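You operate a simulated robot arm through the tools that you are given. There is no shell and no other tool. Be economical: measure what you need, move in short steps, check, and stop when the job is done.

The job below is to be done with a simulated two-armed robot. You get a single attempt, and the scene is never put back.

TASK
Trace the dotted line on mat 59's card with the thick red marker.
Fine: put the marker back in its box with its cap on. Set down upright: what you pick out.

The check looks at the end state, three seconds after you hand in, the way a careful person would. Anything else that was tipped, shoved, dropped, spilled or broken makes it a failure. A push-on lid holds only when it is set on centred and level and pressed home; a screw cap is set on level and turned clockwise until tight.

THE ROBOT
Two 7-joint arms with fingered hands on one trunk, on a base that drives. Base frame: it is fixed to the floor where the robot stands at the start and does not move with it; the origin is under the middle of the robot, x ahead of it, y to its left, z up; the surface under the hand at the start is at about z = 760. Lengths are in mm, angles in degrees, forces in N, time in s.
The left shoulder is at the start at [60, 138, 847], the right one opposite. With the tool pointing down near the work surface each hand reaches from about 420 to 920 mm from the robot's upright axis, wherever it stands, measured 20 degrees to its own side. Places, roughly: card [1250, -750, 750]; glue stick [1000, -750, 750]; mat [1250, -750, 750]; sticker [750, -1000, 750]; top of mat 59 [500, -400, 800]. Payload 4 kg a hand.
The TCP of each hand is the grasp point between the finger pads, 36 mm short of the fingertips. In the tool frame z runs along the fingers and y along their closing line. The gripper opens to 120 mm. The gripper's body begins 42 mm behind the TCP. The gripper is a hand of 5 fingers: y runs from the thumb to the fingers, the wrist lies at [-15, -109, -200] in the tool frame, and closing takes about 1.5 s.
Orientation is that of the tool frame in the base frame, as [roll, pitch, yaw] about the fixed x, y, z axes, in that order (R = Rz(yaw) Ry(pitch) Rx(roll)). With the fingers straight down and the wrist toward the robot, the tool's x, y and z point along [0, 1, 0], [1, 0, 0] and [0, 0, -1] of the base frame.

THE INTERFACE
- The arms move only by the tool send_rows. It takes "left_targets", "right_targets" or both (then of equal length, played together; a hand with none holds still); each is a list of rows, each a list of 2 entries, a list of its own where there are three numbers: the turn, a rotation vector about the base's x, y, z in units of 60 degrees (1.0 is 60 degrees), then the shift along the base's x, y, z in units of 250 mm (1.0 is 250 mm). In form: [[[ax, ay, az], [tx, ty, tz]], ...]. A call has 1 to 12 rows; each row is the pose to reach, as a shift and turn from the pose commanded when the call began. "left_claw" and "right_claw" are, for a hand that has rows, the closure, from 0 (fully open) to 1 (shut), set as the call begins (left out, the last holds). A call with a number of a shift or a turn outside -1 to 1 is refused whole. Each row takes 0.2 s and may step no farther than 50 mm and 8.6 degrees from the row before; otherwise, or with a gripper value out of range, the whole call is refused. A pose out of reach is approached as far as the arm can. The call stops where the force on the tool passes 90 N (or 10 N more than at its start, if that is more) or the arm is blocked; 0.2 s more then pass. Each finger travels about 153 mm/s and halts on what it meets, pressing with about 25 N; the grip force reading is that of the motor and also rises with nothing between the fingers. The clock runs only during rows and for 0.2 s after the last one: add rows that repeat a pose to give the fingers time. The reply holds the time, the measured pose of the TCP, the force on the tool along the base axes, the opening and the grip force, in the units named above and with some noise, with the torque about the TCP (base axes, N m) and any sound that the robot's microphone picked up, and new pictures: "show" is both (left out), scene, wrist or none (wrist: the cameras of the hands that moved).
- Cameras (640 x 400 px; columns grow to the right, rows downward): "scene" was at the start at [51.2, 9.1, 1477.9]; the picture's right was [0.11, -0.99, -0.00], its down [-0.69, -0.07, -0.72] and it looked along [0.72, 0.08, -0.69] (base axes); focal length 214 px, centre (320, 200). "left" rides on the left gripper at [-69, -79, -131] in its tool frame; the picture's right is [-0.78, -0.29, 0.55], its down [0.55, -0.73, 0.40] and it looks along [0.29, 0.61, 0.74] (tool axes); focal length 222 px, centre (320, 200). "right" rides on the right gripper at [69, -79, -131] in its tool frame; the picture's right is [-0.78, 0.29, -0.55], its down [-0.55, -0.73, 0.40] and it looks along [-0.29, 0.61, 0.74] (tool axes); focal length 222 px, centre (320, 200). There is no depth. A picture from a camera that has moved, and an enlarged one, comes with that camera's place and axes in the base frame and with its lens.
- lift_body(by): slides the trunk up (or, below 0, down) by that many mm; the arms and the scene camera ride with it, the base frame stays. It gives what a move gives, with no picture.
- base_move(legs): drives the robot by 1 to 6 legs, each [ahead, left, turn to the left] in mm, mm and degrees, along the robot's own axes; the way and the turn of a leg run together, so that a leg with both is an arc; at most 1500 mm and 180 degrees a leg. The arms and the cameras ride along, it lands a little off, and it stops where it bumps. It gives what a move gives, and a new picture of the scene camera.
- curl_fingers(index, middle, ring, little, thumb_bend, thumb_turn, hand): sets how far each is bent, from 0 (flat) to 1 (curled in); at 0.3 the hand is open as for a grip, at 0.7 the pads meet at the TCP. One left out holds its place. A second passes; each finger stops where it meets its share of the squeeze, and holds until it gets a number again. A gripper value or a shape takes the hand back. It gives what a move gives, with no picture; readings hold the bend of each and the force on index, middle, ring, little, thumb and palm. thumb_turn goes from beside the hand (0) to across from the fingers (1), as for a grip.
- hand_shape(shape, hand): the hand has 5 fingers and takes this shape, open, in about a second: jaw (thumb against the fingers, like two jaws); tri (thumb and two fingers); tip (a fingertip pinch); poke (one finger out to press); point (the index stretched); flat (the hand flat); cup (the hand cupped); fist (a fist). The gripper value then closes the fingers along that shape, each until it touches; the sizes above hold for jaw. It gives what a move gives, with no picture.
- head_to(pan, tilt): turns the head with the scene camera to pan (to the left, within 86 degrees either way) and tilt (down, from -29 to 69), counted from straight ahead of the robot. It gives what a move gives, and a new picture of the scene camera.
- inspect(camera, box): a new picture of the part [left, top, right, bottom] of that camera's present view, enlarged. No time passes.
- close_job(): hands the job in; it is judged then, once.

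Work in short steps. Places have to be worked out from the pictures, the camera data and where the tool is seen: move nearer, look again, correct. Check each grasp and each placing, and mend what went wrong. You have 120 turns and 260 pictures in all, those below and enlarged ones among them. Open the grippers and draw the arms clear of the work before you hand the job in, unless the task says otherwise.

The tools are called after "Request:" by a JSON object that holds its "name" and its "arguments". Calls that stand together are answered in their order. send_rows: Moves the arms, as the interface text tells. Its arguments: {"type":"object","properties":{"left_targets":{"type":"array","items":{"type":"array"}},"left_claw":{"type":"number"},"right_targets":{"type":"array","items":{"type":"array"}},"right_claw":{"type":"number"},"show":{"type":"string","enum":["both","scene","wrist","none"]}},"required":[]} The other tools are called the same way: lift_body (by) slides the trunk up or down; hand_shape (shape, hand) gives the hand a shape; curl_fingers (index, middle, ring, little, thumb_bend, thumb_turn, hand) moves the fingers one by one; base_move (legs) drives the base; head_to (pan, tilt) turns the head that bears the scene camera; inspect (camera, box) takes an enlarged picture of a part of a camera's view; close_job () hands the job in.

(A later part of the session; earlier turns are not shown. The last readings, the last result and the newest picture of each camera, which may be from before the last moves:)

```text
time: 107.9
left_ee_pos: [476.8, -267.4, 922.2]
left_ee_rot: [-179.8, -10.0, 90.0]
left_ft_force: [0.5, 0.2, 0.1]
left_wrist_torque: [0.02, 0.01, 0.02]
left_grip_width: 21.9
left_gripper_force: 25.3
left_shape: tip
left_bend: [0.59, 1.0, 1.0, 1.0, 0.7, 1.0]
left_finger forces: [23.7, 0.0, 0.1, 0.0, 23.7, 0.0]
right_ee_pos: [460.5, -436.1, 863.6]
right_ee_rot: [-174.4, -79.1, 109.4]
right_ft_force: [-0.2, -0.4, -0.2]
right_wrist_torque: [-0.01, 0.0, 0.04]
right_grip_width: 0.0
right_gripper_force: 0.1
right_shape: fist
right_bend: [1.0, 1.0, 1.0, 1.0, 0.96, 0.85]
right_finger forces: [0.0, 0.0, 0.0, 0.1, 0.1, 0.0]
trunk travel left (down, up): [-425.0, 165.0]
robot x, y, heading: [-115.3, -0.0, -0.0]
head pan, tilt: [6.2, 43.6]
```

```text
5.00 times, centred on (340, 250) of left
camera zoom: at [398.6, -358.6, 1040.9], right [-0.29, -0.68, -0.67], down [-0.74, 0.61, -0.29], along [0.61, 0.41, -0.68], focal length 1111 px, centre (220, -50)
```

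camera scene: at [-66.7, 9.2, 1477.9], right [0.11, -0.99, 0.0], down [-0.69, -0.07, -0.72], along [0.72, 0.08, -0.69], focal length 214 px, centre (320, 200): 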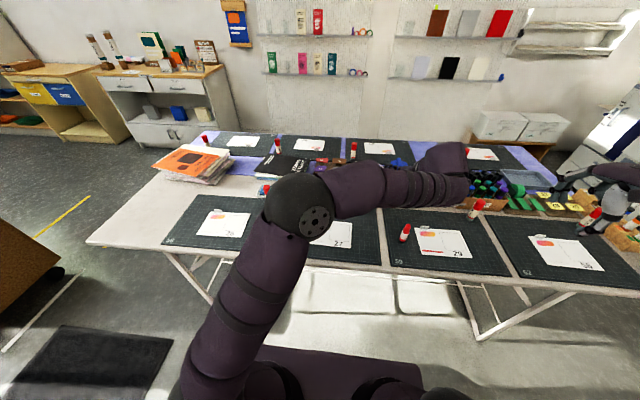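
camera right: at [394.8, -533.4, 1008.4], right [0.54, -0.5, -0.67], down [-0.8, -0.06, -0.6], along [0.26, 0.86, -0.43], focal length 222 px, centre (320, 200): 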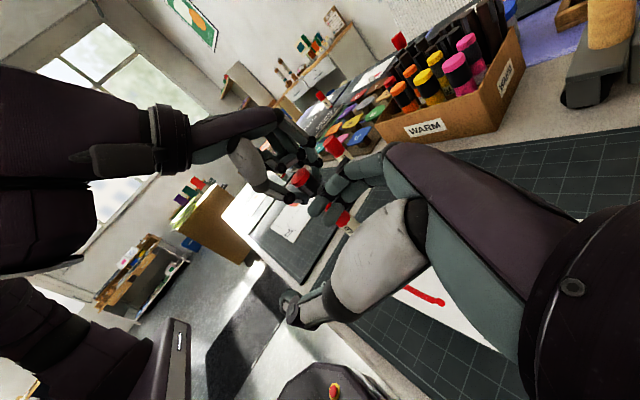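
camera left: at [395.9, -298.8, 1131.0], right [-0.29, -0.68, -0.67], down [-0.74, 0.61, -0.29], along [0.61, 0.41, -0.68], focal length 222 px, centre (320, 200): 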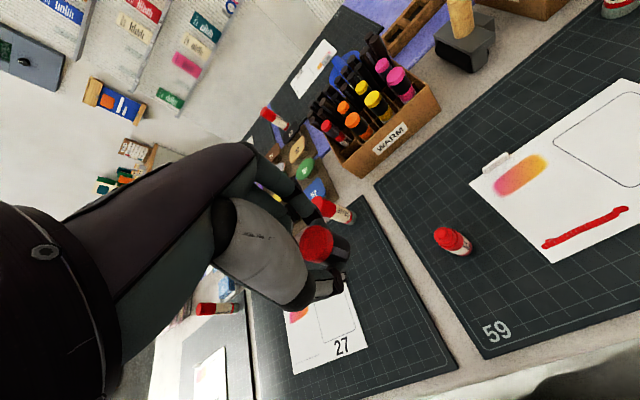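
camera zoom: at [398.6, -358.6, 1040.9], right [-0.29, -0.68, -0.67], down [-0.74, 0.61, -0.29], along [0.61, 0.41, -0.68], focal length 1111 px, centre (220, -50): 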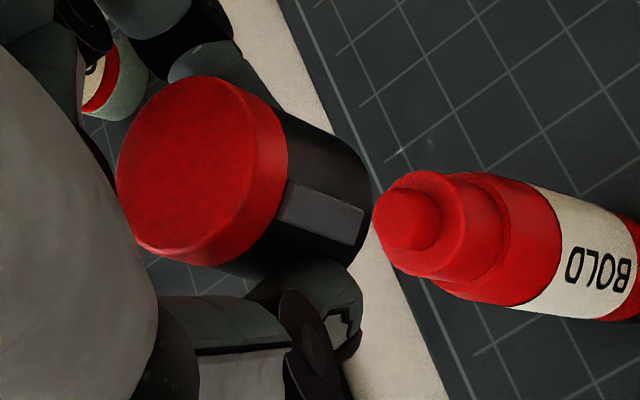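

Both orthogonal views now show the cap axis passing through the nib. I remove a residual ~2.5° lean and descend 20 mm to just above the nib.

Request:
{"name": "send_rows", "arguments": {"left_targets": [[[0, -0.045, 0], [-0.006, 0, 0]], [[0, -0.045, 0], [-0.006, 0, -0.04]], [[0, -0.045, 0], [-0.006, 0, -0.08]], [[0, -0.045, 0], [-0.006, 0, -0.08]]], "show": "none"}}

Request:
{"name": "inspect", "arguments": {"camera": "right", "box": [240, 160, 320, 240]}}

Request:
{"name": "inspect", "arguments": {"camera": "left", "box": [290, 210, 390, 290]}}

```text
time: 108.9
left_ee_pos: [476.6, -266.3, 904.3]
left_ee_rot: [177.4, -10.0, 90.4]
left_ft_force: [-0.3, 0.2, -0.7]
left_wrist_torque: [0.02, 0.05, -0.02]
left_grip_width: 21.9
left_gripper_force: 25.3
left_shape: tip
left_bend: [0.59, 1.0, 1.0, 1.0, 0.7, 1.0]
left_finger forces: [23.8, 0.0, 0.0, 0.0, 23.7, 0.0]
right_ee_pos: [459.8, -435.0, 863.0]
right_ee_rot: [-174.7, -79.2, 109.8]
right_ft_force: [-0.6, -0.1, -0.6]
right_wrist_torque: [-0.01, 0.0, 0.01]
right_grip_width: 0.3
right_gripper_force: 0.0
right_shape: fist
right_bend: [1.0, 1.0, 1.0, 1.0, 0.96, 0.85]
right_finger forces: [0.0, 0.0, 0.0, 0.0, 0.1, 0.0]
trunk travel left (down, up): [-425.0, 165.0]
robot x, y, heading: [-119.3, -0.0, -0.3]
head pan, tilt: [6.2, 43.6]
```

```text
5.00 times, centred on (280, 200) of right
camera zoom: at [438.2, -573.3, 956.9], right [0.54, -0.5, -0.67], down [-0.8, -0.05, -0.6], along [0.27, 0.86, -0.43], focal length 1111 px, centre (520, 200)
```

zoom: 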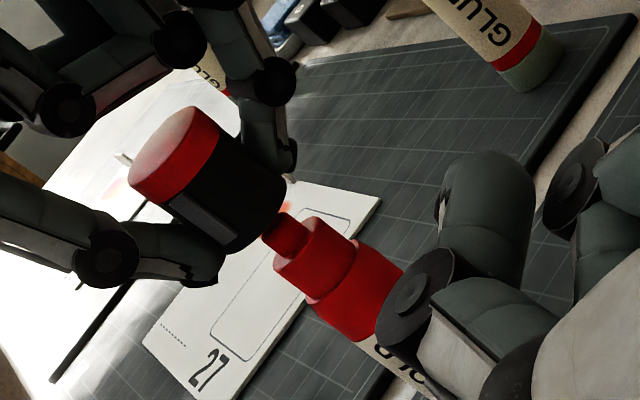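

```text
5.00 times, centred on (340, 250) of left
camera zoom: at [391.8, -358.3, 1018.4], right [-0.26, -0.68, -0.69], down [-0.72, 0.61, -0.33], along [0.64, 0.41, -0.65], focal length 1111 px, centre (220, -50)
```

zoom: 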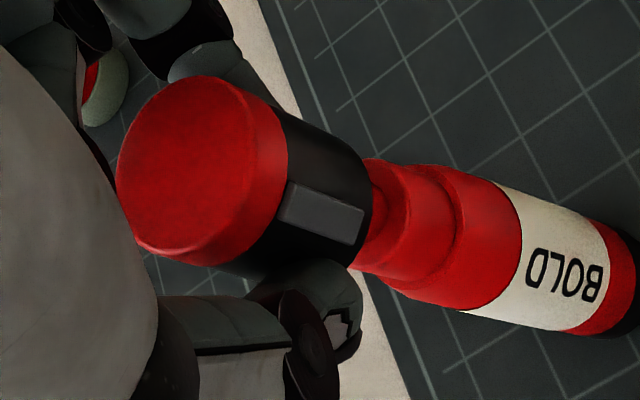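

Nib is at the mouth and both views are centred within ~1 mm. I descend further in small steps, watching the force.

Request:
{"name": "send_rows", "arguments": {"left_targets": [[[0, 0, 0], [0, 0, -0.02]], [[0, 0, 0], [0, 0, -0.04]], [[0, 0, 0], [0, 0, -0.052]], [[0, 0, 0], [0, 0, -0.052]]], "show": "none"}}

Request:
{"name": "inspect", "arguments": {"camera": "right", "box": [250, 170, 320, 240]}}

Request:
{"name": "inspect", "arguments": {"camera": "left", "box": [300, 215, 380, 285]}}

```text
time: 109.9
left_ee_pos: [476.6, -266.4, 889.9]
left_ee_rot: [177.4, -10.0, 90.5]
left_ft_force: [0.6, 0.4, 1.5]
left_wrist_torque: [-0.01, 0.02, 0.01]
left_grip_width: 21.5
left_gripper_force: 25.2
left_shape: tip
left_bend: [0.59, 1.0, 1.0, 1.0, 0.7, 1.0]
left_finger forces: [23.9, 0.0, 0.0, 0.0, 23.9, 0.0]
right_ee_pos: [458.9, -435.1, 863.6]
right_ee_rot: [-174.0, -79.1, 109.1]
right_ft_force: [0.6, 0.7, 0.5]
right_wrist_torque: [-0.07, 0.01, -0.04]
right_grip_width: 0.0
right_gripper_force: 0.1
right_shape: fist
right_bend: [1.0, 1.0, 1.0, 1.0, 0.96, 0.85]
right_finger forces: [0.1, 0.1, 0.1, 0.0, 0.1, 0.0]
trunk travel left (down, up): [-425.0, 165.0]
robot x, y, heading: [-118.7, 1.7, -0.3]
head pan, tilt: [6.2, 43.6]
```

```text
5.71 times, centred on (285, 205) of right
camera zoom: at [438.2, -573.3, 956.9], right [0.54, -0.5, -0.67], down [-0.8, -0.05, -0.6], along [0.27, 0.86, -0.43], focal length 1269 px, centre (520, 171)
```

zoom: 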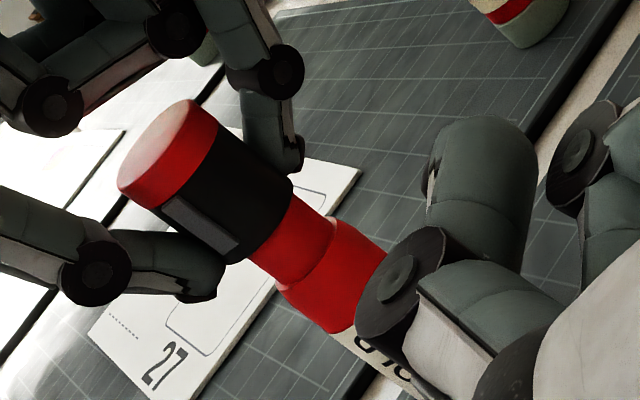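

```text
5.71 times, centred on (340, 250) of left
camera zoom: at [391.6, -358.3, 1004.9], right [-0.26, -0.68, -0.69], down [-0.72, 0.61, -0.33], along [0.64, 0.41, -0.65], focal length 1269 px, centre (206, -86)
```

zoom: 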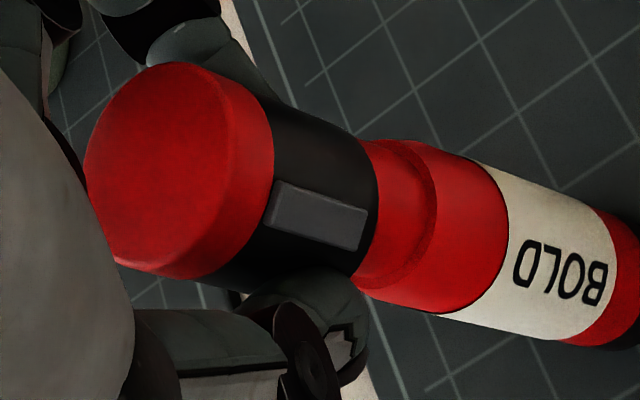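

Contact starts (1.5 N) with the collar centred in the mouth. I push down 6 mm more.

Request:
{"name": "send_rows", "arguments": {"left_targets": [[[0, 0, 0], [0, 0, -0.008]], [[0, 0, 0], [0, 0, -0.016]], [[0, 0, 0], [0, 0, -0.024]], [[0, 0, 0], [0, 0, -0.024]]], "show": "none"}}

Request:
{"name": "inspect", "arguments": {"camera": "right", "box": [250, 170, 320, 240]}}

Request:
{"name": "inspect", "arguments": {"camera": "left", "box": [300, 215, 380, 285]}}

```text
time: 110.9
left_ee_pos: [475.2, -265.8, 886.4]
left_ee_rot: [177.3, -10.0, 90.5]
left_ft_force: [0.3, 1.7, 15.2]
left_wrist_torque: [0.0, -0.1, -0.02]
left_grip_width: 22.1
left_gripper_force: 24.7
left_shape: tip
left_bend: [0.59, 1.0, 1.0, 1.0, 0.7, 1.0]
left_finger forces: [26.1, 0.0, 0.0, 0.0, 25.0, 0.0]
right_ee_pos: [458.4, -435.3, 864.9]
right_ee_rot: [-174.0, -79.2, 109.0]
right_ft_force: [0.2, -0.1, -0.2]
right_wrist_torque: [0.01, 0.01, -0.01]
right_grip_width: 0.0
right_gripper_force: 0.1
right_shape: fist
right_bend: [1.0, 1.0, 1.0, 1.0, 0.96, 0.85]
right_finger forces: [0.1, 0.0, 0.0, 0.0, 0.0, 0.1]
trunk travel left (down, up): [-425.0, 165.0]
robot x, y, heading: [-118.6, -2.5, -0.1]
head pan, tilt: [6.2, 43.6]
```

```text
5.71 times, centred on (285, 205) of right
camera zoom: at [437.6, -572.9, 957.7], right [0.54, -0.5, -0.67], down [-0.8, -0.05, -0.6], along [0.27, 0.86, -0.43], focal length 1269 px, centre (520, 171)
```

zoom: 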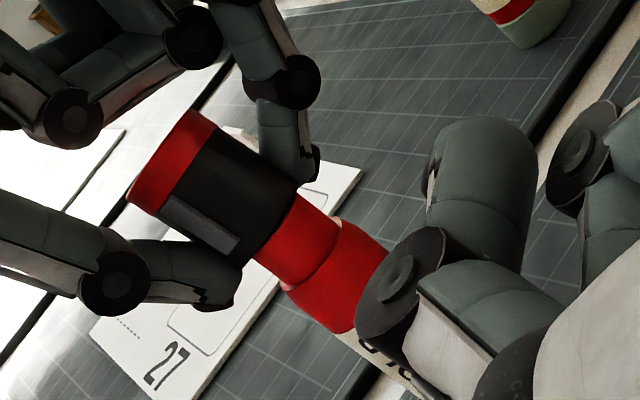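

```text
5.71 times, centred on (340, 250) of left
camera zoom: at [391.4, -357.7, 1000.4], right [-0.26, -0.68, -0.69], down [-0.72, 0.61, -0.33], along [0.64, 0.41, -0.65], focal length 1269 px, centre (206, -86)
```

zoom: 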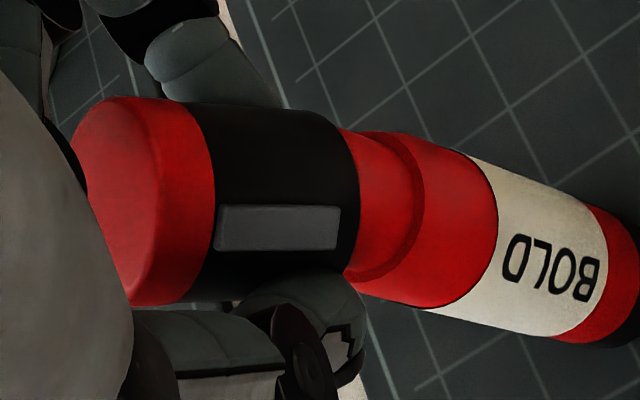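

The cap is pivoting in the two-finger pinch (~16°). I ease off, rotate the left hand +16° about x around the mouth to straighten the cap over the nib, then plan to release it there and press it on from above.

Request:
{"name": "send_rows", "arguments": {"left_targets": [[[0, 0, 0], [0, 0, 0.012]], [[0.1, 0, 0], [0, -0.015, 0.012]], [[0.19, 0, 0], [0, -0.028, 0.01]], [[0.267, 0, 0], [0, -0.04, 0.008]], [[0.267, 0, 0], [0, -0.04, 0.008]]], "show": "none"}}

Request:
{"name": "inspect", "arguments": {"camera": "right", "box": [240, 160, 320, 240]}}

Request:
{"name": "inspect", "arguments": {"camera": "left", "box": [300, 215, 380, 285]}}

```text
time: 112.1
left_ee_pos: [475.6, -276.4, 886.2]
left_ee_rot: [177.3, -26.1, 90.5]
left_ft_force: [0.6, 1.3, 8.9]
left_wrist_torque: [0.03, -0.02, -0.01]
left_grip_width: 21.8
left_gripper_force: 24.8
left_shape: tip
left_bend: [0.59, 1.0, 1.0, 1.0, 0.7, 1.0]
left_finger forces: [25.2, 0.1, 0.0, 0.1, 24.9, 0.0]
right_ee_pos: [457.7, -435.2, 864.0]
right_ee_rot: [-174.3, -79.1, 109.3]
right_ft_force: [-0.3, 0.1, 0.0]
right_wrist_torque: [0.0, -0.02, 0.0]
right_grip_width: 0.0
right_gripper_force: 0.1
right_shape: fist
right_bend: [1.0, 1.0, 1.0, 1.0, 0.96, 0.85]
right_finger forces: [0.0, 0.0, 0.0, 0.1, 0.1, 0.0]
trunk travel left (down, up): [-425.0, 165.0]
robot x, y, heading: [-120.1, -1.5, 0.0]
head pan, tilt: [6.2, 43.6]
```

```text
5.00 times, centred on (280, 200) of right
camera zoom: at [437.8, -573.2, 957.2], right [0.54, -0.5, -0.67], down [-0.8, -0.05, -0.6], along [0.27, 0.86, -0.43], focal length 1111 px, centre (520, 200)
```

zoom: 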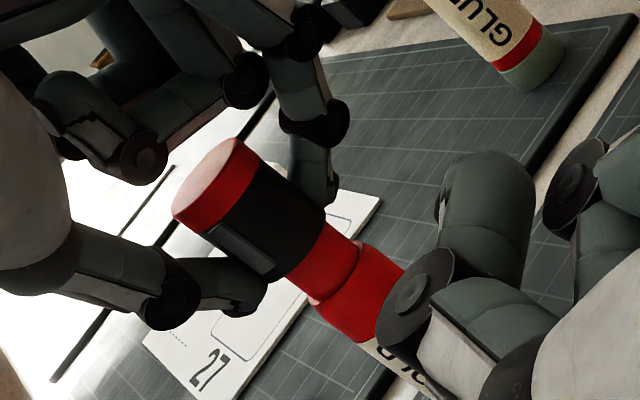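

```text
5.71 times, centred on (340, 250) of left
camera zoom: at [391.5, -395.7, 971.0], right [-0.26, -0.46, -0.85], down [-0.72, 0.68, -0.15], along [0.64, 0.57, -0.51], focal length 1269 px, centre (206, -86)
```

zoom: 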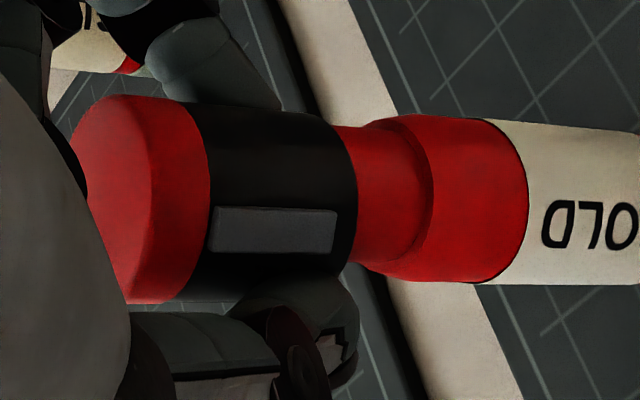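

Cap and marker are now coaxial in both views, with 9 N down. I push 4 mm more straight down.

Request:
{"name": "send_rows", "arguments": {"left_targets": [[[0, 0, 0], [0, 0, -0.008]], [[0, 0, 0], [0, 0, -0.016]], [[0, 0, 0], [0, 0, -0.016]], [[0, 0, 0], [0, 0, -0.016]]], "show": "none"}}

Request:
{"name": "inspect", "arguments": {"camera": "right", "box": [240, 160, 320, 240]}}

Request:
{"name": "inspect", "arguments": {"camera": "left", "box": [300, 215, 380, 285]}}

```text
time: 113.1
left_ee_pos: [476.3, -274.9, 883.7]
left_ee_rot: [177.2, -25.9, 90.5]
left_ft_force: [1.1, 0.3, 17.7]
left_wrist_torque: [0.04, -0.16, -0.03]
left_grip_width: 21.5
left_gripper_force: 24.7
left_shape: tip
left_bend: [0.59, 1.0, 1.0, 1.0, 0.7, 1.0]
left_finger forces: [26.7, 0.0, 0.1, 0.0, 25.5, 0.1]
right_ee_pos: [459.8, -434.7, 864.9]
right_ee_rot: [-174.1, -79.1, 109.1]
right_ft_force: [0.1, -0.3, -0.7]
right_wrist_torque: [0.0, 0.02, -0.03]
right_grip_width: 0.1
right_gripper_force: 0.2
right_shape: fist
right_bend: [1.0, 1.0, 1.0, 1.0, 0.96, 0.85]
right_finger forces: [0.0, 0.0, 0.0, 0.0, 0.0, 0.1]
trunk travel left (down, up): [-425.0, 165.0]
robot x, y, heading: [-112.6, 1.8, 0.0]
head pan, tilt: [6.2, 43.6]
```

```text
5.00 times, centred on (280, 200) of right
camera zoom: at [437.4, -572.9, 957.7], right [0.54, -0.5, -0.67], down [-0.8, -0.05, -0.6], along [0.27, 0.86, -0.43], focal length 1111 px, centre (520, 200)
```

zoom: 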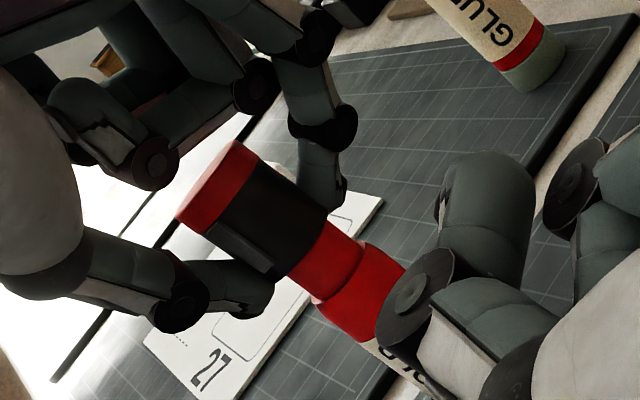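

```text
5.71 times, centred on (340, 250) of left
camera zoom: at [391.6, -394.9, 968.3], right [-0.26, -0.46, -0.85], down [-0.72, 0.68, -0.15], along [0.64, 0.57, -0.51], focal length 1269 px, centre (206, -86)
```

zoom: 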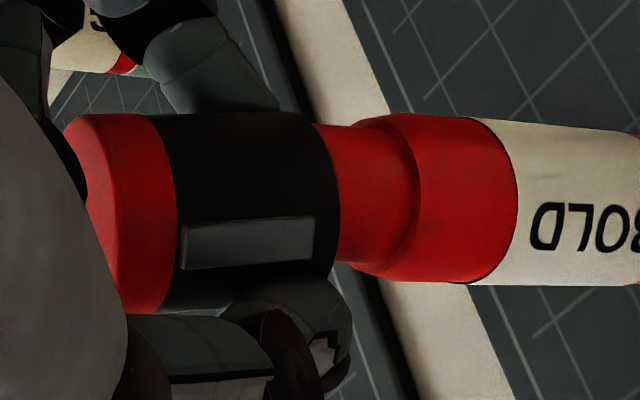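

The cap slides in the pinch instead of seating, so I ease off and release it, resting on the marker, then withdraw the left hand upward along its axis.

Request:
{"name": "send_rows", "arguments": {"left_targets": [[[0, 0, 0], [0, 0, 0.006]], [[0, 0, 0], [0, 0, 0.012]], [[0, 0, 0], [0, 0, 0.014]], [[0, 0, 0], [0, 0, 0.014]]], "show": "none"}}

Request:
{"name": "send_rows", "arguments": {"left_targets": [[[0, 0, 0], [0, 0, 0]], [[0, 0, 0], [0, 0, 0]], [[0, 0, 0], [0, 0, 0]], [[0, 0, 0], [0, 0, 0]]], "left_claw": 0.55, "show": "none"}}

Request:
{"name": "inspect", "arguments": {"camera": "left", "box": [290, 205, 390, 295]}}

Request:
{"name": "inspect", "arguments": {"camera": "right", "box": [240, 160, 320, 240]}}

```text
time: 114.1
left_ee_pos: [476.1, -275.3, 886.8]
left_ee_rot: [177.3, -26.0, 90.4]
left_ft_force: [1.2, 0.2, 10.7]
left_wrist_torque: [0.04, -0.08, -0.03]
left_grip_width: 21.7
left_gripper_force: 25.4
left_shape: tip
left_bend: [0.59, 1.0, 1.0, 1.0, 0.7, 1.0]
left_finger forces: [25.7, 0.0, 0.0, 0.0, 25.0, 0.0]
right_ee_pos: [460.0, -434.8, 863.9]
right_ee_rot: [-174.3, -79.1, 109.3]
right_ft_force: [0.8, 0.0, 0.0]
right_wrist_torque: [0.04, 0.02, 0.0]
right_grip_width: 0.0
right_gripper_force: 0.0
right_shape: fist
right_bend: [1.0, 1.0, 1.0, 1.0, 0.96, 0.85]
right_finger forces: [0.0, 0.0, 0.0, 0.0, 0.1, 0.0]
trunk travel left (down, up): [-425.0, 165.0]
robot x, y, heading: [-115.6, -3.6, -0.1]
head pan, tilt: [6.2, 43.6]
```

```text
time: 115.1
left_ee_pos: [475.9, -275.4, 885.3]
left_ee_rot: [177.3, -26.1, 90.5]
left_ft_force: [0.6, 0.0, 0.4]
left_wrist_torque: [-0.02, 0.0, -0.01]
left_grip_width: 54.0
left_gripper_force: 0.1
left_shape: tip
left_bend: [0.45, 0.98, 0.99, 0.99, 0.61, 1.0]
left_finger forces: [0.1, 0.0, 0.0, 0.0, 0.1, 0.1]
right_ee_pos: [460.4, -435.0, 863.7]
right_ee_rot: [-174.4, -79.2, 109.4]
right_ft_force: [0.9, -0.1, -0.9]
right_wrist_torque: [0.0, -0.01, 0.0]
right_grip_width: 0.0
right_gripper_force: 0.1
right_shape: fist
right_bend: [1.0, 1.0, 1.0, 1.0, 0.96, 0.85]
right_finger forces: [0.1, 0.1, 0.0, 0.1, 0.0, 0.0]
trunk travel left (down, up): [-425.0, 165.0]
robot x, y, heading: [-114.9, -0.4, 0.0]
head pan, tilt: [6.2, 43.6]
```

```text
4.44 times, centred on (340, 250) of left
camera zoom: at [392.1, -395.0, 970.3], right [-0.26, -0.46, -0.85], down [-0.72, 0.68, -0.15], along [0.64, 0.57, -0.51], focal length 987 px, centre (231, -22)
```

zoom: 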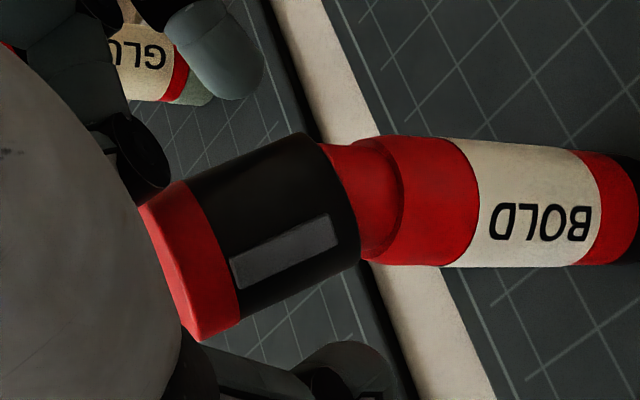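

```text
5.00 times, centred on (280, 200) of right
camera zoom: at [438.2, -573.3, 956.8], right [0.54, -0.5, -0.67], down [-0.8, -0.05, -0.6], along [0.27, 0.86, -0.43], focal length 1111 px, centre (520, 200)
```

zoom: 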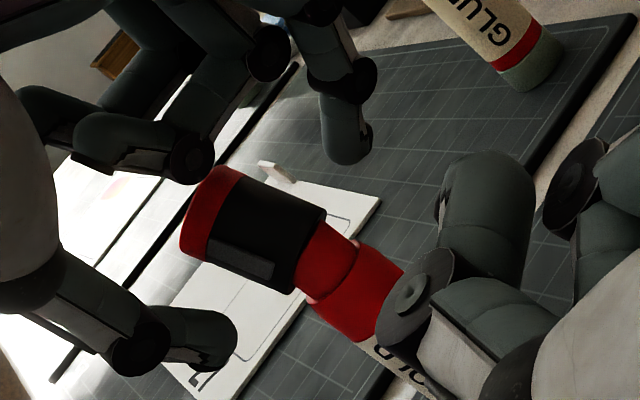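

The cap now leans on the nib. A three-finger chuck grip will hold it level better, so I retreat the left hand, bring it upright and switch it to the "tri" shape.

Request:
{"name": "send_rows", "arguments": {"left_targets": [[[0, 0, 0], [0, -0.018, 0.036]], [[0, 0, 0], [0, -0.053, 0.108]], [[0, 0, 0], [0, -0.106, 0.216]], [[0, 0, 0], [0, -0.176, 0.36]], [[-0.14, 0, 0], [0, -0.1, 0.4]], [[-0.28, 0, 0], [0, -0.02, 0.4]], [[-0.433, 0, 0], [0.012, 0.046, 0.4]], [[-0.433, 0.045, 0], [0.012, 0.046, 0.4]]], "show": "none"}}

Request:
{"name": "hand_shape", "arguments": {"hand": "left", "shape": "tri"}}

Request:
{"name": "inspect", "arguments": {"camera": "left", "box": [280, 200, 400, 310]}}

Request:
{"name": "inspect", "arguments": {"camera": "right", "box": [240, 160, 320, 240]}}

```text
refused: row 7 steps farther than a row can; nothing moved
```

```text
time: 116.0
left_ee_pos: [477.4, -276.6, 885.9]
left_ee_rot: [177.2, -25.9, 90.6]
left_ft_force: [-1.3, 0.3, -0.6]
left_wrist_torque: [-0.01, 0.0, 0.01]
left_grip_width: 120.0
left_gripper_force: 0.0
left_shape: tri
left_bend: [0.3, 0.3, 0.99, 0.99, 0.3, 0.97]
left_finger forces: [0.0, 0.1, 0.1, 0.0, 0.0, 0.1]
right_ee_pos: [460.7, -435.5, 863.0]
right_ee_rot: [-174.5, -79.2, 109.5]
right_ft_force: [-0.2, 0.4, -0.1]
right_wrist_torque: [0.0, -0.01, 0.04]
right_grip_width: 0.2
right_gripper_force: 0.0
right_shape: fist
right_bend: [1.0, 1.0, 1.0, 1.0, 0.96, 0.85]
right_finger forces: [0.0, 0.1, 0.0, 0.0, 0.0, 0.0]
trunk travel left (down, up): [-425.0, 165.0]
robot x, y, heading: [-122.3, 0.1, -0.1]
head pan, tilt: [6.2, 43.6]
```

```text
3.64 times, centred on (340, 255) of left
camera zoom: at [392.1, -395.1, 970.5], right [-0.26, -0.46, -0.85], down [-0.72, 0.68, -0.15], along [0.64, 0.57, -0.51], focal length 808 px, centre (247, 0)
```

zoom: 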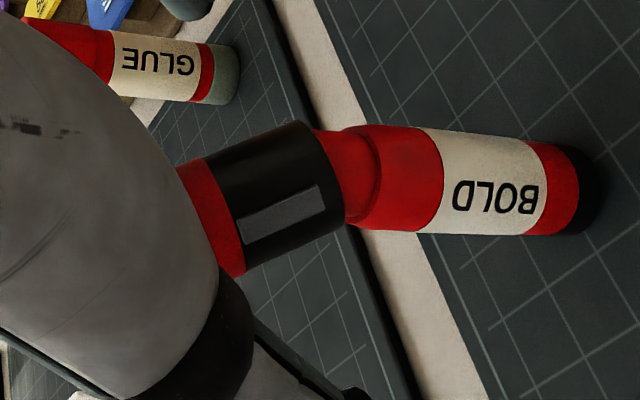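

```text
5.00 times, centred on (280, 200) of right
camera zoom: at [438.2, -573.4, 956.8], right [0.54, -0.5, -0.67], down [-0.8, -0.05, -0.6], along [0.27, 0.86, -0.43], focal length 1111 px, centre (520, 200)
```

zoom: 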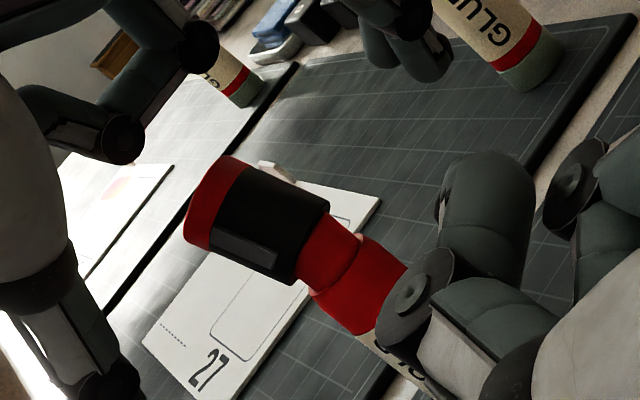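

The hand is open in tri shape and the cap stays on the nib. I now retreat and upright the hand in permitted steps.

Request:
{"name": "send_rows", "arguments": {"left_targets": [[[0, 0, 0], [0, -0.018, 0.036]], [[0, 0, 0], [0, -0.053, 0.108]], [[0, 0, 0], [0, -0.106, 0.216]], [[0, 0, 0], [0, -0.16, 0.34]], [[-0.11, 0, 0], [0, -0.1, 0.36]], [[-0.22, 0, 0], [0, -0.04, 0.36]], [[-0.33, 0.02, 0], [0.006, 0.01, 0.36]], [[-0.433, 0.045, 0], [0.008, 0.048, 0.36]], [[-0.433, 0.045, 0], [0.008, 0.048, 0.36]]], "left_claw": 0.45, "show": "none"}}

Request:
{"name": "inspect", "arguments": {"camera": "left", "box": [280, 190, 420, 310]}}

```text
time: 118.0
left_ee_pos: [478.0, -264.0, 977.5]
left_ee_rot: [-179.9, 0.0, 89.9]
left_ft_force: [-0.1, -0.6, -0.2]
left_wrist_torque: [0.01, -0.03, -0.01]
left_grip_width: 66.2
left_gripper_force: 0.0
left_shape: tri
left_bend: [0.4, 0.44, 0.99, 0.99, 0.51, 1.0]
left_finger forces: [0.0, 0.1, 0.1, 0.1, 0.0, 0.1]
left hand out of reach, approached as far as the arm can: row 4
right_ee_pos: [460.2, -436.1, 861.8]
right_ee_rot: [-174.0, -79.2, 109.1]
right_ft_force: [-1.5, -0.4, -0.7]
right_wrist_torque: [0.02, 0.01, -0.03]
right_grip_width: 0.0
right_gripper_force: 0.1
right_shape: fist
right_bend: [1.0, 1.0, 1.0, 1.0, 0.96, 0.85]
right_finger forces: [0.0, 0.0, 0.1, 0.1, 0.1, 0.0]
trunk travel left (down, up): [-425.0, 165.0]
robot x, y, heading: [-119.9, -1.7, -0.2]
head pan, tilt: [6.2, 43.6]
```

```text
3.33 times, centred on (350, 250) of left
camera zoom: at [399.2, -333.2, 1108.2], right [-0.29, -0.78, -0.55], down [-0.73, 0.55, -0.4], along [0.61, 0.28, -0.74], focal length 740 px, centre (220, 33)
```

zoom: 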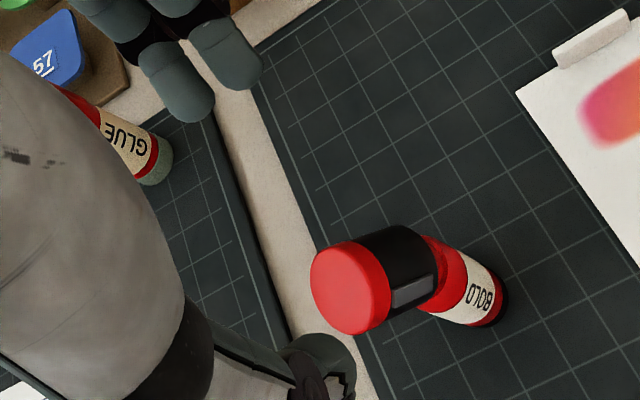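

The cap leans ~20° toward the robot, held by nib and collar. I lower the upright tri hand around it (TCP ≈ z 886) and close, which should straighten it.

Request:
{"name": "send_rows", "arguments": {"left_targets": [[[0, 0, 0], [-0.006, 0.006, -0.12]], [[0, 0, 0], [-0.006, 0.006, -0.24]], [[0, 0, 0], [-0.006, 0.006, -0.32]], [[0, 0, 0], [-0.006, 0.006, -0.366]], [[0, 0, 0], [-0.006, 0.006, -0.366]]], "show": "none"}}

Request:
{"name": "send_rows", "arguments": {"left_targets": [[[0, 0, 0], [0, 0, 0]], [[0, 0, 0], [0, 0, 0]], [[0, 0, 0], [0, 0, 0]], [[0, 0, 0], [0, 0, 0]], [[0, 0, 0], [0, 0, 0]], [[0, 0, 0], [0, 0, 0]]], "left_claw": 1, "show": "none"}}

Request:
{"name": "inspect", "arguments": {"camera": "left", "box": [280, 190, 400, 300]}}

Request:
{"name": "inspect", "arguments": {"camera": "right", "box": [240, 160, 320, 240]}}

```text
time: 119.2
left_ee_pos: [475.1, -263.6, 882.5]
left_ee_rot: [-179.9, -0.1, 89.8]
left_ft_force: [-0.5, 0.6, -0.1]
left_wrist_torque: [-0.01, -0.02, 0.0]
left_grip_width: 65.9
left_gripper_force: 0.0
left_shape: tri
left_bend: [0.4, 0.44, 0.99, 0.99, 0.51, 1.0]
left_finger forces: [0.1, 0.0, 0.0, 0.0, 0.1, 0.1]
right_ee_pos: [458.9, -435.6, 863.6]
right_ee_rot: [-173.8, -79.2, 108.8]
right_ft_force: [0.0, -0.1, 0.4]
right_wrist_torque: [0.04, -0.01, 0.02]
right_grip_width: 0.0
right_gripper_force: 0.0
right_shape: fist
right_bend: [1.0, 1.0, 1.0, 1.0, 0.96, 0.85]
right_finger forces: [0.0, 0.0, 0.1, 0.0, 0.0, 0.1]
trunk travel left (down, up): [-425.0, 165.0]
robot x, y, heading: [-118.3, -3.4, -0.1]
head pan, tilt: [6.2, 43.6]
```

```text
time: 120.6
left_ee_pos: [476.0, -263.1, 883.6]
left_ee_rot: [-180.0, 0.0, 89.8]
left_ft_force: [-0.6, -0.3, -1.2]
left_wrist_torque: [-0.02, 0.0, -0.01]
left_grip_width: 19.0
left_gripper_force: 25.2
left_shape: tri
left_bend: [0.72, 0.62, 1.0, 1.0, 0.71, 1.0]
left_finger forces: [10.6, 11.2, 0.0, 0.1, 21.5, 0.0]
right_ee_pos: [460.1, -435.5, 863.6]
right_ee_rot: [-174.1, -79.1, 109.2]
right_ft_force: [0.2, -0.9, -0.6]
right_wrist_torque: [0.02, 0.02, 0.01]
right_grip_width: 0.0
right_gripper_force: 0.0
right_shape: fist
right_bend: [1.0, 1.0, 1.0, 1.0, 0.96, 0.85]
right_finger forces: [0.0, 0.0, 0.0, 0.1, 0.1, 0.0]
trunk travel left (down, up): [-425.0, 165.0]
robot x, y, heading: [-114.5, -0.8, -0.2]
head pan, tilt: [6.2, 43.6]
```

```text
3.64 times, centred on (340, 245) of left
camera zoom: at [396.4, -332.6, 1016.1], right [-0.29, -0.78, -0.55], down [-0.73, 0.55, -0.4], along [0.61, 0.29, -0.74], focal length 808 px, centre (247, 36)
```

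zoom: 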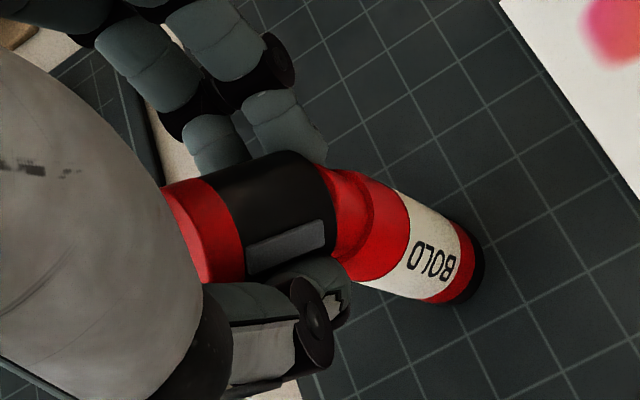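

```text
5.00 times, centred on (280, 200) of right
camera zoom: at [438.2, -573.3, 956.8], right [0.54, -0.5, -0.67], down [-0.8, -0.05, -0.6], along [0.27, 0.86, -0.43], focal length 1111 px, centre (520, 200)
```

zoom: 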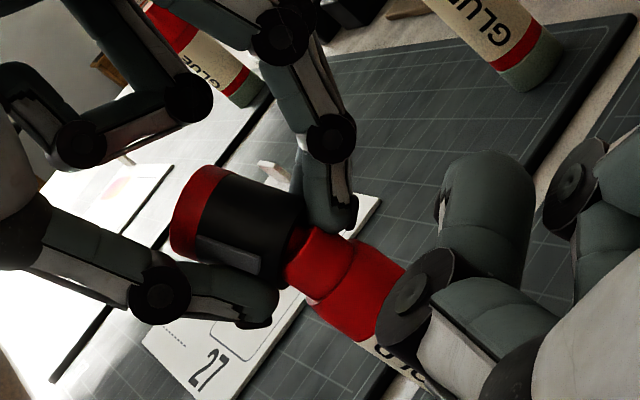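

The tri chuck holds the cap firmly, but with a ~20° tilt. I rotate the hand by (16°, 13.5°) about x, y around the mouth to level the cap on the marker.

Request:
{"name": "send_rows", "arguments": {"left_targets": [[[0.09, 0.075, 0], [0.012, -0.014, 0.007]], [[0.18, 0.15, 0], [0.024, -0.028, 0.013]], [[0.27, 0.224, 0], [0.035, -0.042, 0.018]], [[0.27, 0.224, 0], [0.035, -0.042, 0.018]]], "show": "none"}}

Request:
{"name": "inspect", "arguments": {"camera": "left", "box": [290, 200, 390, 290]}}

Request:
{"name": "inspect", "arguments": {"camera": "right", "box": [240, 160, 320, 240]}}

```text
time: 121.6
left_ee_pos: [484.1, -274.4, 888.2]
left_ee_rot: [-165.9, -16.2, 87.8]
left_ft_force: [0.4, 0.5, 0.2]
left_wrist_torque: [-0.01, 0.01, 0.01]
left_grip_width: 18.8
left_gripper_force: 24.6
left_shape: tri
left_bend: [0.72, 0.62, 1.0, 1.0, 0.71, 1.0]
left_finger forces: [10.7, 11.0, 0.0, 0.1, 21.4, 0.0]
right_ee_pos: [459.1, -435.3, 863.4]
right_ee_rot: [-174.4, -79.2, 109.4]
right_ft_force: [0.0, 0.1, -1.1]
right_wrist_torque: [-0.01, -0.05, 0.0]
right_grip_width: 0.1
right_gripper_force: 0.0
right_shape: fist
right_bend: [1.0, 1.0, 1.0, 1.0, 0.96, 0.85]
right_finger forces: [0.0, 0.1, 0.0, 0.1, 0.1, 0.0]
trunk travel left (down, up): [-425.0, 165.0]
robot x, y, heading: [-115.1, 1.0, 0.2]
head pan, tilt: [6.2, 43.6]
```

```text
4.44 times, centred on (340, 245) of left
camera zoom: at [435.6, -379.3, 1010.0], right [-0.44, -0.61, -0.66], down [-0.79, 0.62, -0.05], along [0.43, 0.5, -0.75], focal length 987 px, centre (231, 0)
```

zoom: 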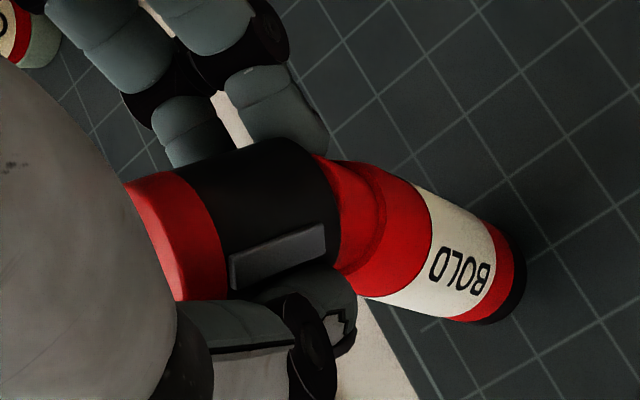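

```text
5.00 times, centred on (280, 200) of right
camera zoom: at [438.3, -573.2, 956.9], right [0.54, -0.5, -0.67], down [-0.8, -0.05, -0.6], along [0.27, 0.86, -0.43], focal length 1111 px, centre (520, 200)
```

zoom: 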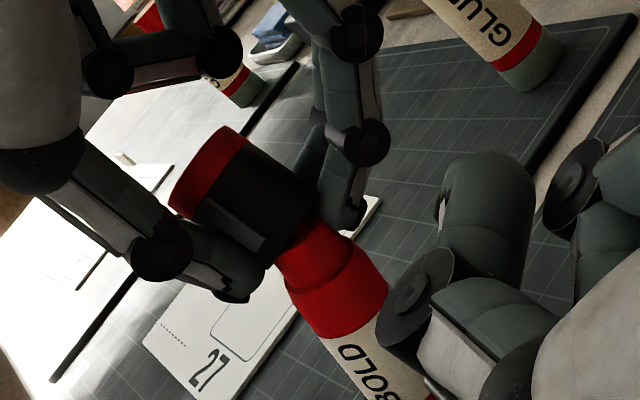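

The marker tilts along with the cap (they are jammed at an angle). I rotate back so the marker stands flat again, then bring the right hand in to hold the body.

Request:
{"name": "send_rows", "arguments": {"left_targets": [[[-0.09, -0.075, 0], [-0.012, 0.014, -0.006]], [[-0.18, -0.15, 0], [-0.024, 0.028, -0.012]], [[-0.27, -0.224, 0], [-0.035, 0.042, -0.018]], [[-0.27, -0.224, 0], [-0.035, 0.042, -0.019]]], "show": "none"}}

Request:
{"name": "inspect", "arguments": {"camera": "right", "box": [240, 160, 320, 240]}}

```text
time: 122.6
left_ee_pos: [476.5, -263.1, 883.6]
left_ee_rot: [180.0, 0.0, 89.9]
left_ft_force: [-1.1, -0.3, -0.4]
left_wrist_torque: [-0.02, 0.0, 0.0]
left_grip_width: 19.2
left_gripper_force: 24.7
left_shape: tri
left_bend: [0.72, 0.62, 1.0, 1.0, 0.71, 1.0]
left_finger forces: [10.9, 10.8, 0.1, 0.0, 21.4, 0.0]
right_ee_pos: [459.2, -435.2, 863.6]
right_ee_rot: [-174.0, -79.1, 109.1]
right_ft_force: [0.5, -0.9, 0.2]
right_wrist_torque: [-0.02, 0.02, 0.01]
right_grip_width: 0.0
right_gripper_force: 0.0
right_shape: fist
right_bend: [1.0, 1.0, 1.0, 1.0, 0.96, 0.85]
right_finger forces: [0.1, 0.0, 0.1, 0.0, 0.1, 0.0]
trunk travel left (down, up): [-425.0, 165.0]
robot x, y, heading: [-119.0, 3.3, -0.1]
head pan, tilt: [6.2, 43.6]
```

```text
5.00 times, centred on (280, 200) of right
camera zoom: at [438.3, -573.2, 956.9], right [0.54, -0.5, -0.67], down [-0.8, -0.05, -0.6], along [0.27, 0.86, -0.43], focal length 1111 px, centre (520, 200)
```

zoom: 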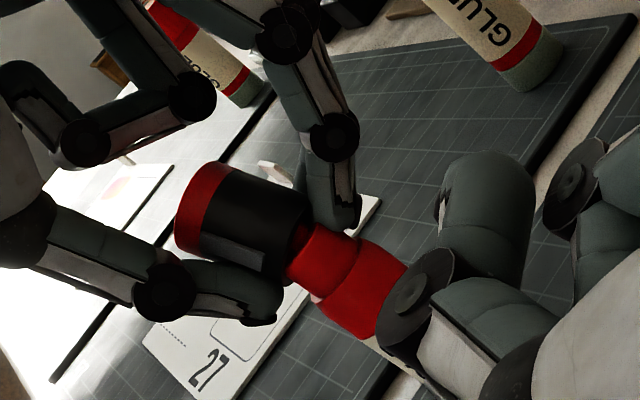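

The marker is upright again. With the cap now rigid in the chuck, I lift it clear to level it in free air and re-seat it coaxially; I check that the marker stays behind.

Request:
{"name": "send_rows", "arguments": {"left_targets": [[[0, 0, 0], [-0.005, 0.006, 0.02]], [[0, 0, 0], [-0.01, 0.012, 0.05]], [[0, 0, 0], [-0.01, 0.012, 0.1]], [[0, 0, 0], [-0.01, 0.012, 0.16]], [[0, 0, 0], [-0.01, 0.012, 0.16]]], "show": "none"}}

Request:
{"name": "inspect", "arguments": {"camera": "right", "box": [240, 160, 320, 240]}}

```text
time: 123.8
left_ee_pos: [473.7, -260.3, 923.9]
left_ee_rot: [-179.9, 0.0, 89.9]
left_ft_force: [-0.8, 1.2, -0.4]
left_wrist_torque: [0.02, 0.0, -0.01]
left_grip_width: 19.0
left_gripper_force: 25.1
left_shape: tri
left_bend: [0.72, 0.62, 1.0, 1.0, 0.71, 1.0]
left_finger forces: [10.8, 10.8, 0.1, 0.0, 21.3, 0.1]
right_ee_pos: [458.6, -435.2, 864.8]
right_ee_rot: [-173.8, -79.2, 108.8]
right_ft_force: [0.2, 0.2, 0.0]
right_wrist_torque: [-0.04, -0.02, 0.01]
right_grip_width: 0.2
right_gripper_force: 0.0
right_shape: fist
right_bend: [1.0, 1.0, 1.0, 1.0, 0.96, 0.85]
right_finger forces: [0.1, 0.0, 0.1, 0.1, 0.0, 0.0]
trunk travel left (down, up): [-425.0, 165.0]
robot x, y, heading: [-115.6, -1.3, 0.0]
head pan, tilt: [6.2, 43.6]
```

```text
5.00 times, centred on (280, 200) of right
camera zoom: at [438.2, -573.4, 956.8], right [0.54, -0.5, -0.67], down [-0.8, -0.05, -0.6], along [0.27, 0.86, -0.43], focal length 1111 px, centre (520, 200)
```

zoom: 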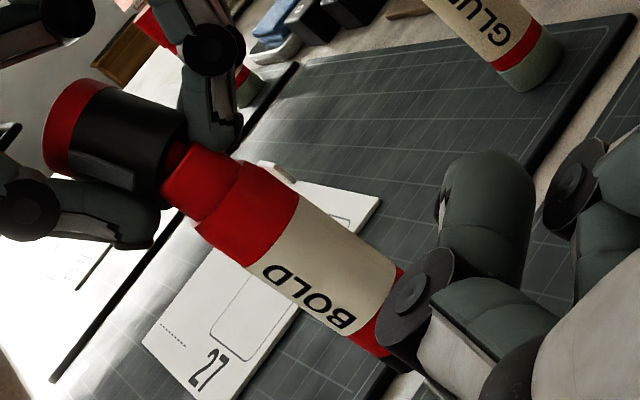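

The marker came up with the cap – it is jammed on. I'll set it down, press with ~15 N so the flat tail resists tipping, and then rotate the cap level while pressing.

Request:
{"name": "send_rows", "arguments": {"left_targets": [[[0, 0, 0], [0.004, -0.005, -0.06]], [[0, 0, 0], [0.01, -0.012, -0.12]], [[0, 0, 0], [0.01, -0.012, -0.15]], [[0, 0, 0], [0.01, -0.012, -0.162]], [[0, 0, 0], [0.01, -0.012, -0.17]], [[0, 0, 0], [0.01, -0.012, -0.176]], [[0, 0, 0], [0.01, -0.012, -0.176]]], "show": "none"}}

Request:
{"name": "inspect", "arguments": {"camera": "right", "box": [240, 160, 320, 240]}}

```text
time: 125.4
left_ee_pos: [476.1, -262.9, 881.6]
left_ee_rot: [179.9, 0.1, 89.8]
left_ft_force: [-0.3, -0.7, 10.8]
left_wrist_torque: [-0.06, -0.03, 0.0]
left_grip_width: 19.3
left_gripper_force: 24.8
left_shape: tri
left_bend: [0.72, 0.62, 1.0, 1.0, 0.71, 1.0]
left_finger forces: [12.5, 10.3, 0.0, 0.0, 22.1, 0.0]
right_ee_pos: [459.1, -434.4, 864.1]
right_ee_rot: [-173.8, -79.1, 108.9]
right_ft_force: [0.7, -0.2, 0.7]
right_wrist_torque: [0.01, 0.0, 0.01]
right_grip_width: 0.2
right_gripper_force: 0.0
right_shape: fist
right_bend: [1.0, 1.0, 1.0, 1.0, 0.96, 0.85]
right_finger forces: [0.0, 0.0, 0.0, 0.1, 0.0, 0.1]
trunk travel left (down, up): [-425.0, 165.0]
robot x, y, heading: [-116.7, 0.6, -0.1]
head pan, tilt: [6.2, 43.6]
```

```text
5.00 times, centred on (280, 200) of right
camera zoom: at [437.7, -573.1, 957.4], right [0.54, -0.5, -0.67], down [-0.8, -0.05, -0.6], along [0.27, 0.86, -0.43], focal length 1111 px, centre (520, 200)
```

zoom: 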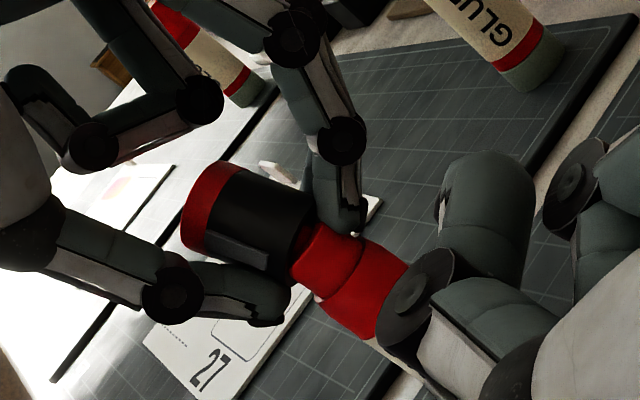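

Pressing with 11 N and the marker flat. Now I rotate the cap level around its mouth, keeping the downward pressure.

Request:
{"name": "send_rows", "arguments": {"left_targets": [[[0.055, 0.045, 0], [0.007, -0.008, -0.002]], [[0.11, 0.09, 0], [0.014, -0.017, -0.003]], [[0.165, 0.135, 0], [0.021, -0.025, -0.003]], [[0.22, 0.18, 0], [0.028, -0.034, -0.003]], [[0.27, 0.224, 0], [0.035, -0.042, -0.003]], [[0.27, 0.224, 0], [0.035, -0.042, -0.003]]], "show": "none"}}

Request:
{"name": "inspect", "arguments": {"camera": "right", "box": [240, 160, 320, 240]}}

Request:
{"name": "inspect", "arguments": {"camera": "left", "box": [290, 200, 390, 290]}}

```text
time: 126.8
left_ee_pos: [484.6, -272.2, 880.1]
left_ee_rot: [-166.0, -16.1, 88.0]
left_ft_force: [3.2, -2.8, 12.3]
left_wrist_torque: [-0.16, -0.28, 0.01]
left_grip_width: 19.6
left_gripper_force: 24.7
left_shape: tri
left_bend: [0.73, 0.62, 1.0, 1.0, 0.7, 1.0]
left_finger forces: [25.3, 9.5, 0.0, 0.1, 25.5, 0.0]
right_ee_pos: [460.2, -436.0, 862.6]
right_ee_rot: [-174.3, -79.1, 109.2]
right_ft_force: [0.6, -0.2, -0.5]
right_wrist_torque: [-0.01, 0.0, -0.02]
right_grip_width: 0.2
right_gripper_force: 0.1
right_shape: fist
right_bend: [1.0, 1.0, 1.0, 1.0, 0.96, 0.85]
right_finger forces: [0.0, 0.0, 0.0, 0.0, 0.1, 0.1]
trunk travel left (down, up): [-425.0, 165.0]
robot x, y, heading: [-117.7, 0.2, -0.3]
head pan, tilt: [6.2, 43.6]
```

```text
5.00 times, centred on (280, 200) of right
camera zoom: at [438.0, -573.2, 957.1], right [0.54, -0.5, -0.67], down [-0.8, -0.05, -0.6], along [0.27, 0.86, -0.43], focal length 1111 px, centre (520, 200)
```

zoom: 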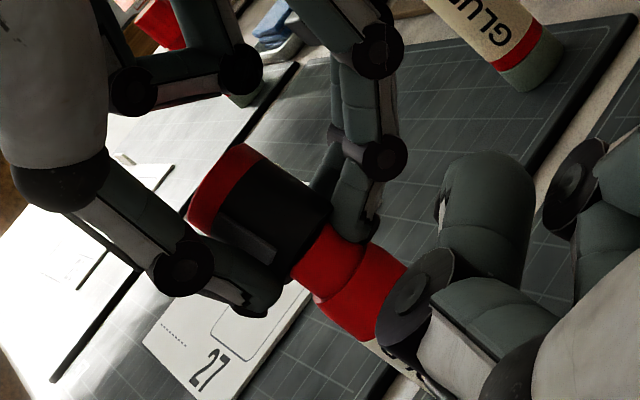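

```text
4.44 times, centred on (340, 245) of left
camera zoom: at [435.6, -378.2, 1002.6], right [-0.44, -0.61, -0.66], down [-0.79, 0.61, -0.05], along [0.44, 0.5, -0.75], focal length 987 px, centre (231, 0)
```

zoom: 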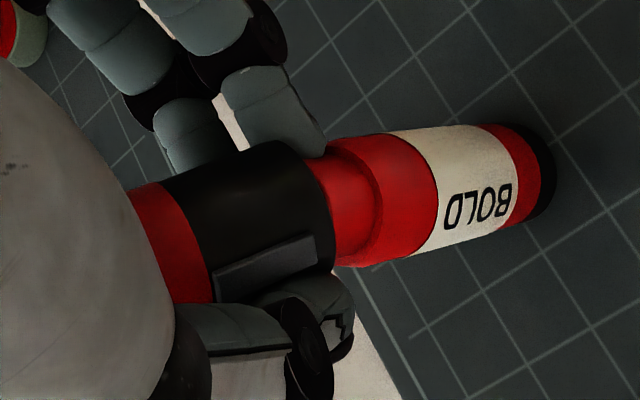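

Excellent: the marker stays flat and the cap is now nearly coaxial. I add ~4° more rotation and push down.

Request:
{"name": "send_rows", "arguments": {"left_targets": [[[0.03, 0.04, 0], [0.005, -0.004, 0]], [[0.05, 0.07, 0], [0.009, -0.007, -0.002]], [[0.05, 0.07, 0], [0.009, -0.007, -0.01]], [[0.05, 0.07, 0], [0.009, -0.007, -0.018]], [[0.05, 0.07, 0], [0.009, -0.007, -0.024]], [[0.05, 0.07, 0], [0.009, -0.007, -0.024]]], "show": "none"}}

Request:
{"name": "inspect", "arguments": {"camera": "right", "box": [240, 160, 320, 240]}}

Request:
{"name": "inspect", "arguments": {"camera": "left", "box": [290, 200, 390, 290]}}

```text
time: 128.2
left_ee_pos: [482.1, -265.4, 876.0]
left_ee_rot: [-161.9, -18.7, 86.7]
left_ft_force: [8.3, -2.6, 38.9]
left_wrist_torque: [0.0, -0.26, -0.02]
left_grip_width: 21.5
left_gripper_force: 25.3
left_shape: tri
left_bend: [0.75, 0.73, 1.0, 1.0, 0.67, 1.0]
left_finger forces: [62.5, 6.6, 0.0, 0.1, 29.8, 0.0]
left hand out of reach, approached as far as the arm can: row 1, 2, 3, 4, 5, 6
right_ee_pos: [458.5, -434.3, 864.8]
right_ee_rot: [-174.0, -79.0, 109.0]
right_ft_force: [0.2, 0.4, 0.3]
right_wrist_torque: [-0.05, 0.0, 0.05]
right_grip_width: 0.0
right_gripper_force: 0.0
right_shape: fist
right_bend: [1.0, 1.0, 1.0, 1.0, 0.96, 0.85]
right_finger forces: [0.1, 0.0, 0.0, 0.0, 0.1, 0.0]
trunk travel left (down, up): [-425.0, 165.0]
robot x, y, heading: [-120.9, -0.6, -0.1]
head pan, tilt: [6.2, 43.6]
```

```text
5.00 times, centred on (280, 200) of right
camera zoom: at [437.1, -572.5, 958.3], right [0.54, -0.5, -0.67], down [-0.8, -0.05, -0.6], along [0.27, 0.86, -0.43], focal length 1111 px, centre (520, 200)
```

zoom: 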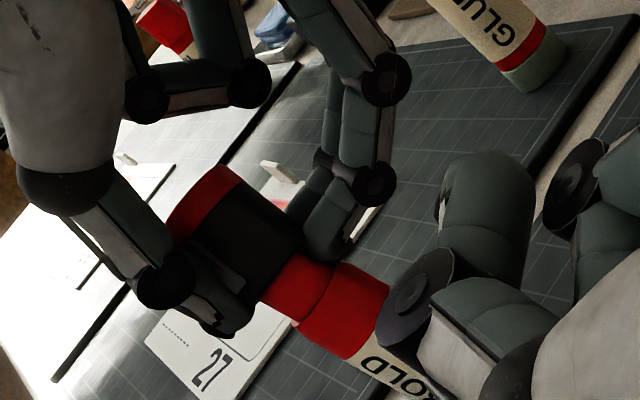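

```text
4.44 times, centred on (340, 245) of left
camera zoom: at [441.3, -378.0, 996.5], right [-0.48, -0.58, -0.66], down [-0.79, 0.61, 0.03], along [0.39, 0.54, -0.75], focal length 987 px, centre (231, 0)
```

zoom: 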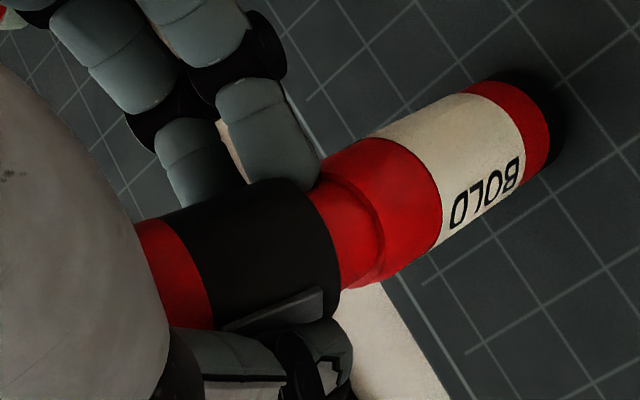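

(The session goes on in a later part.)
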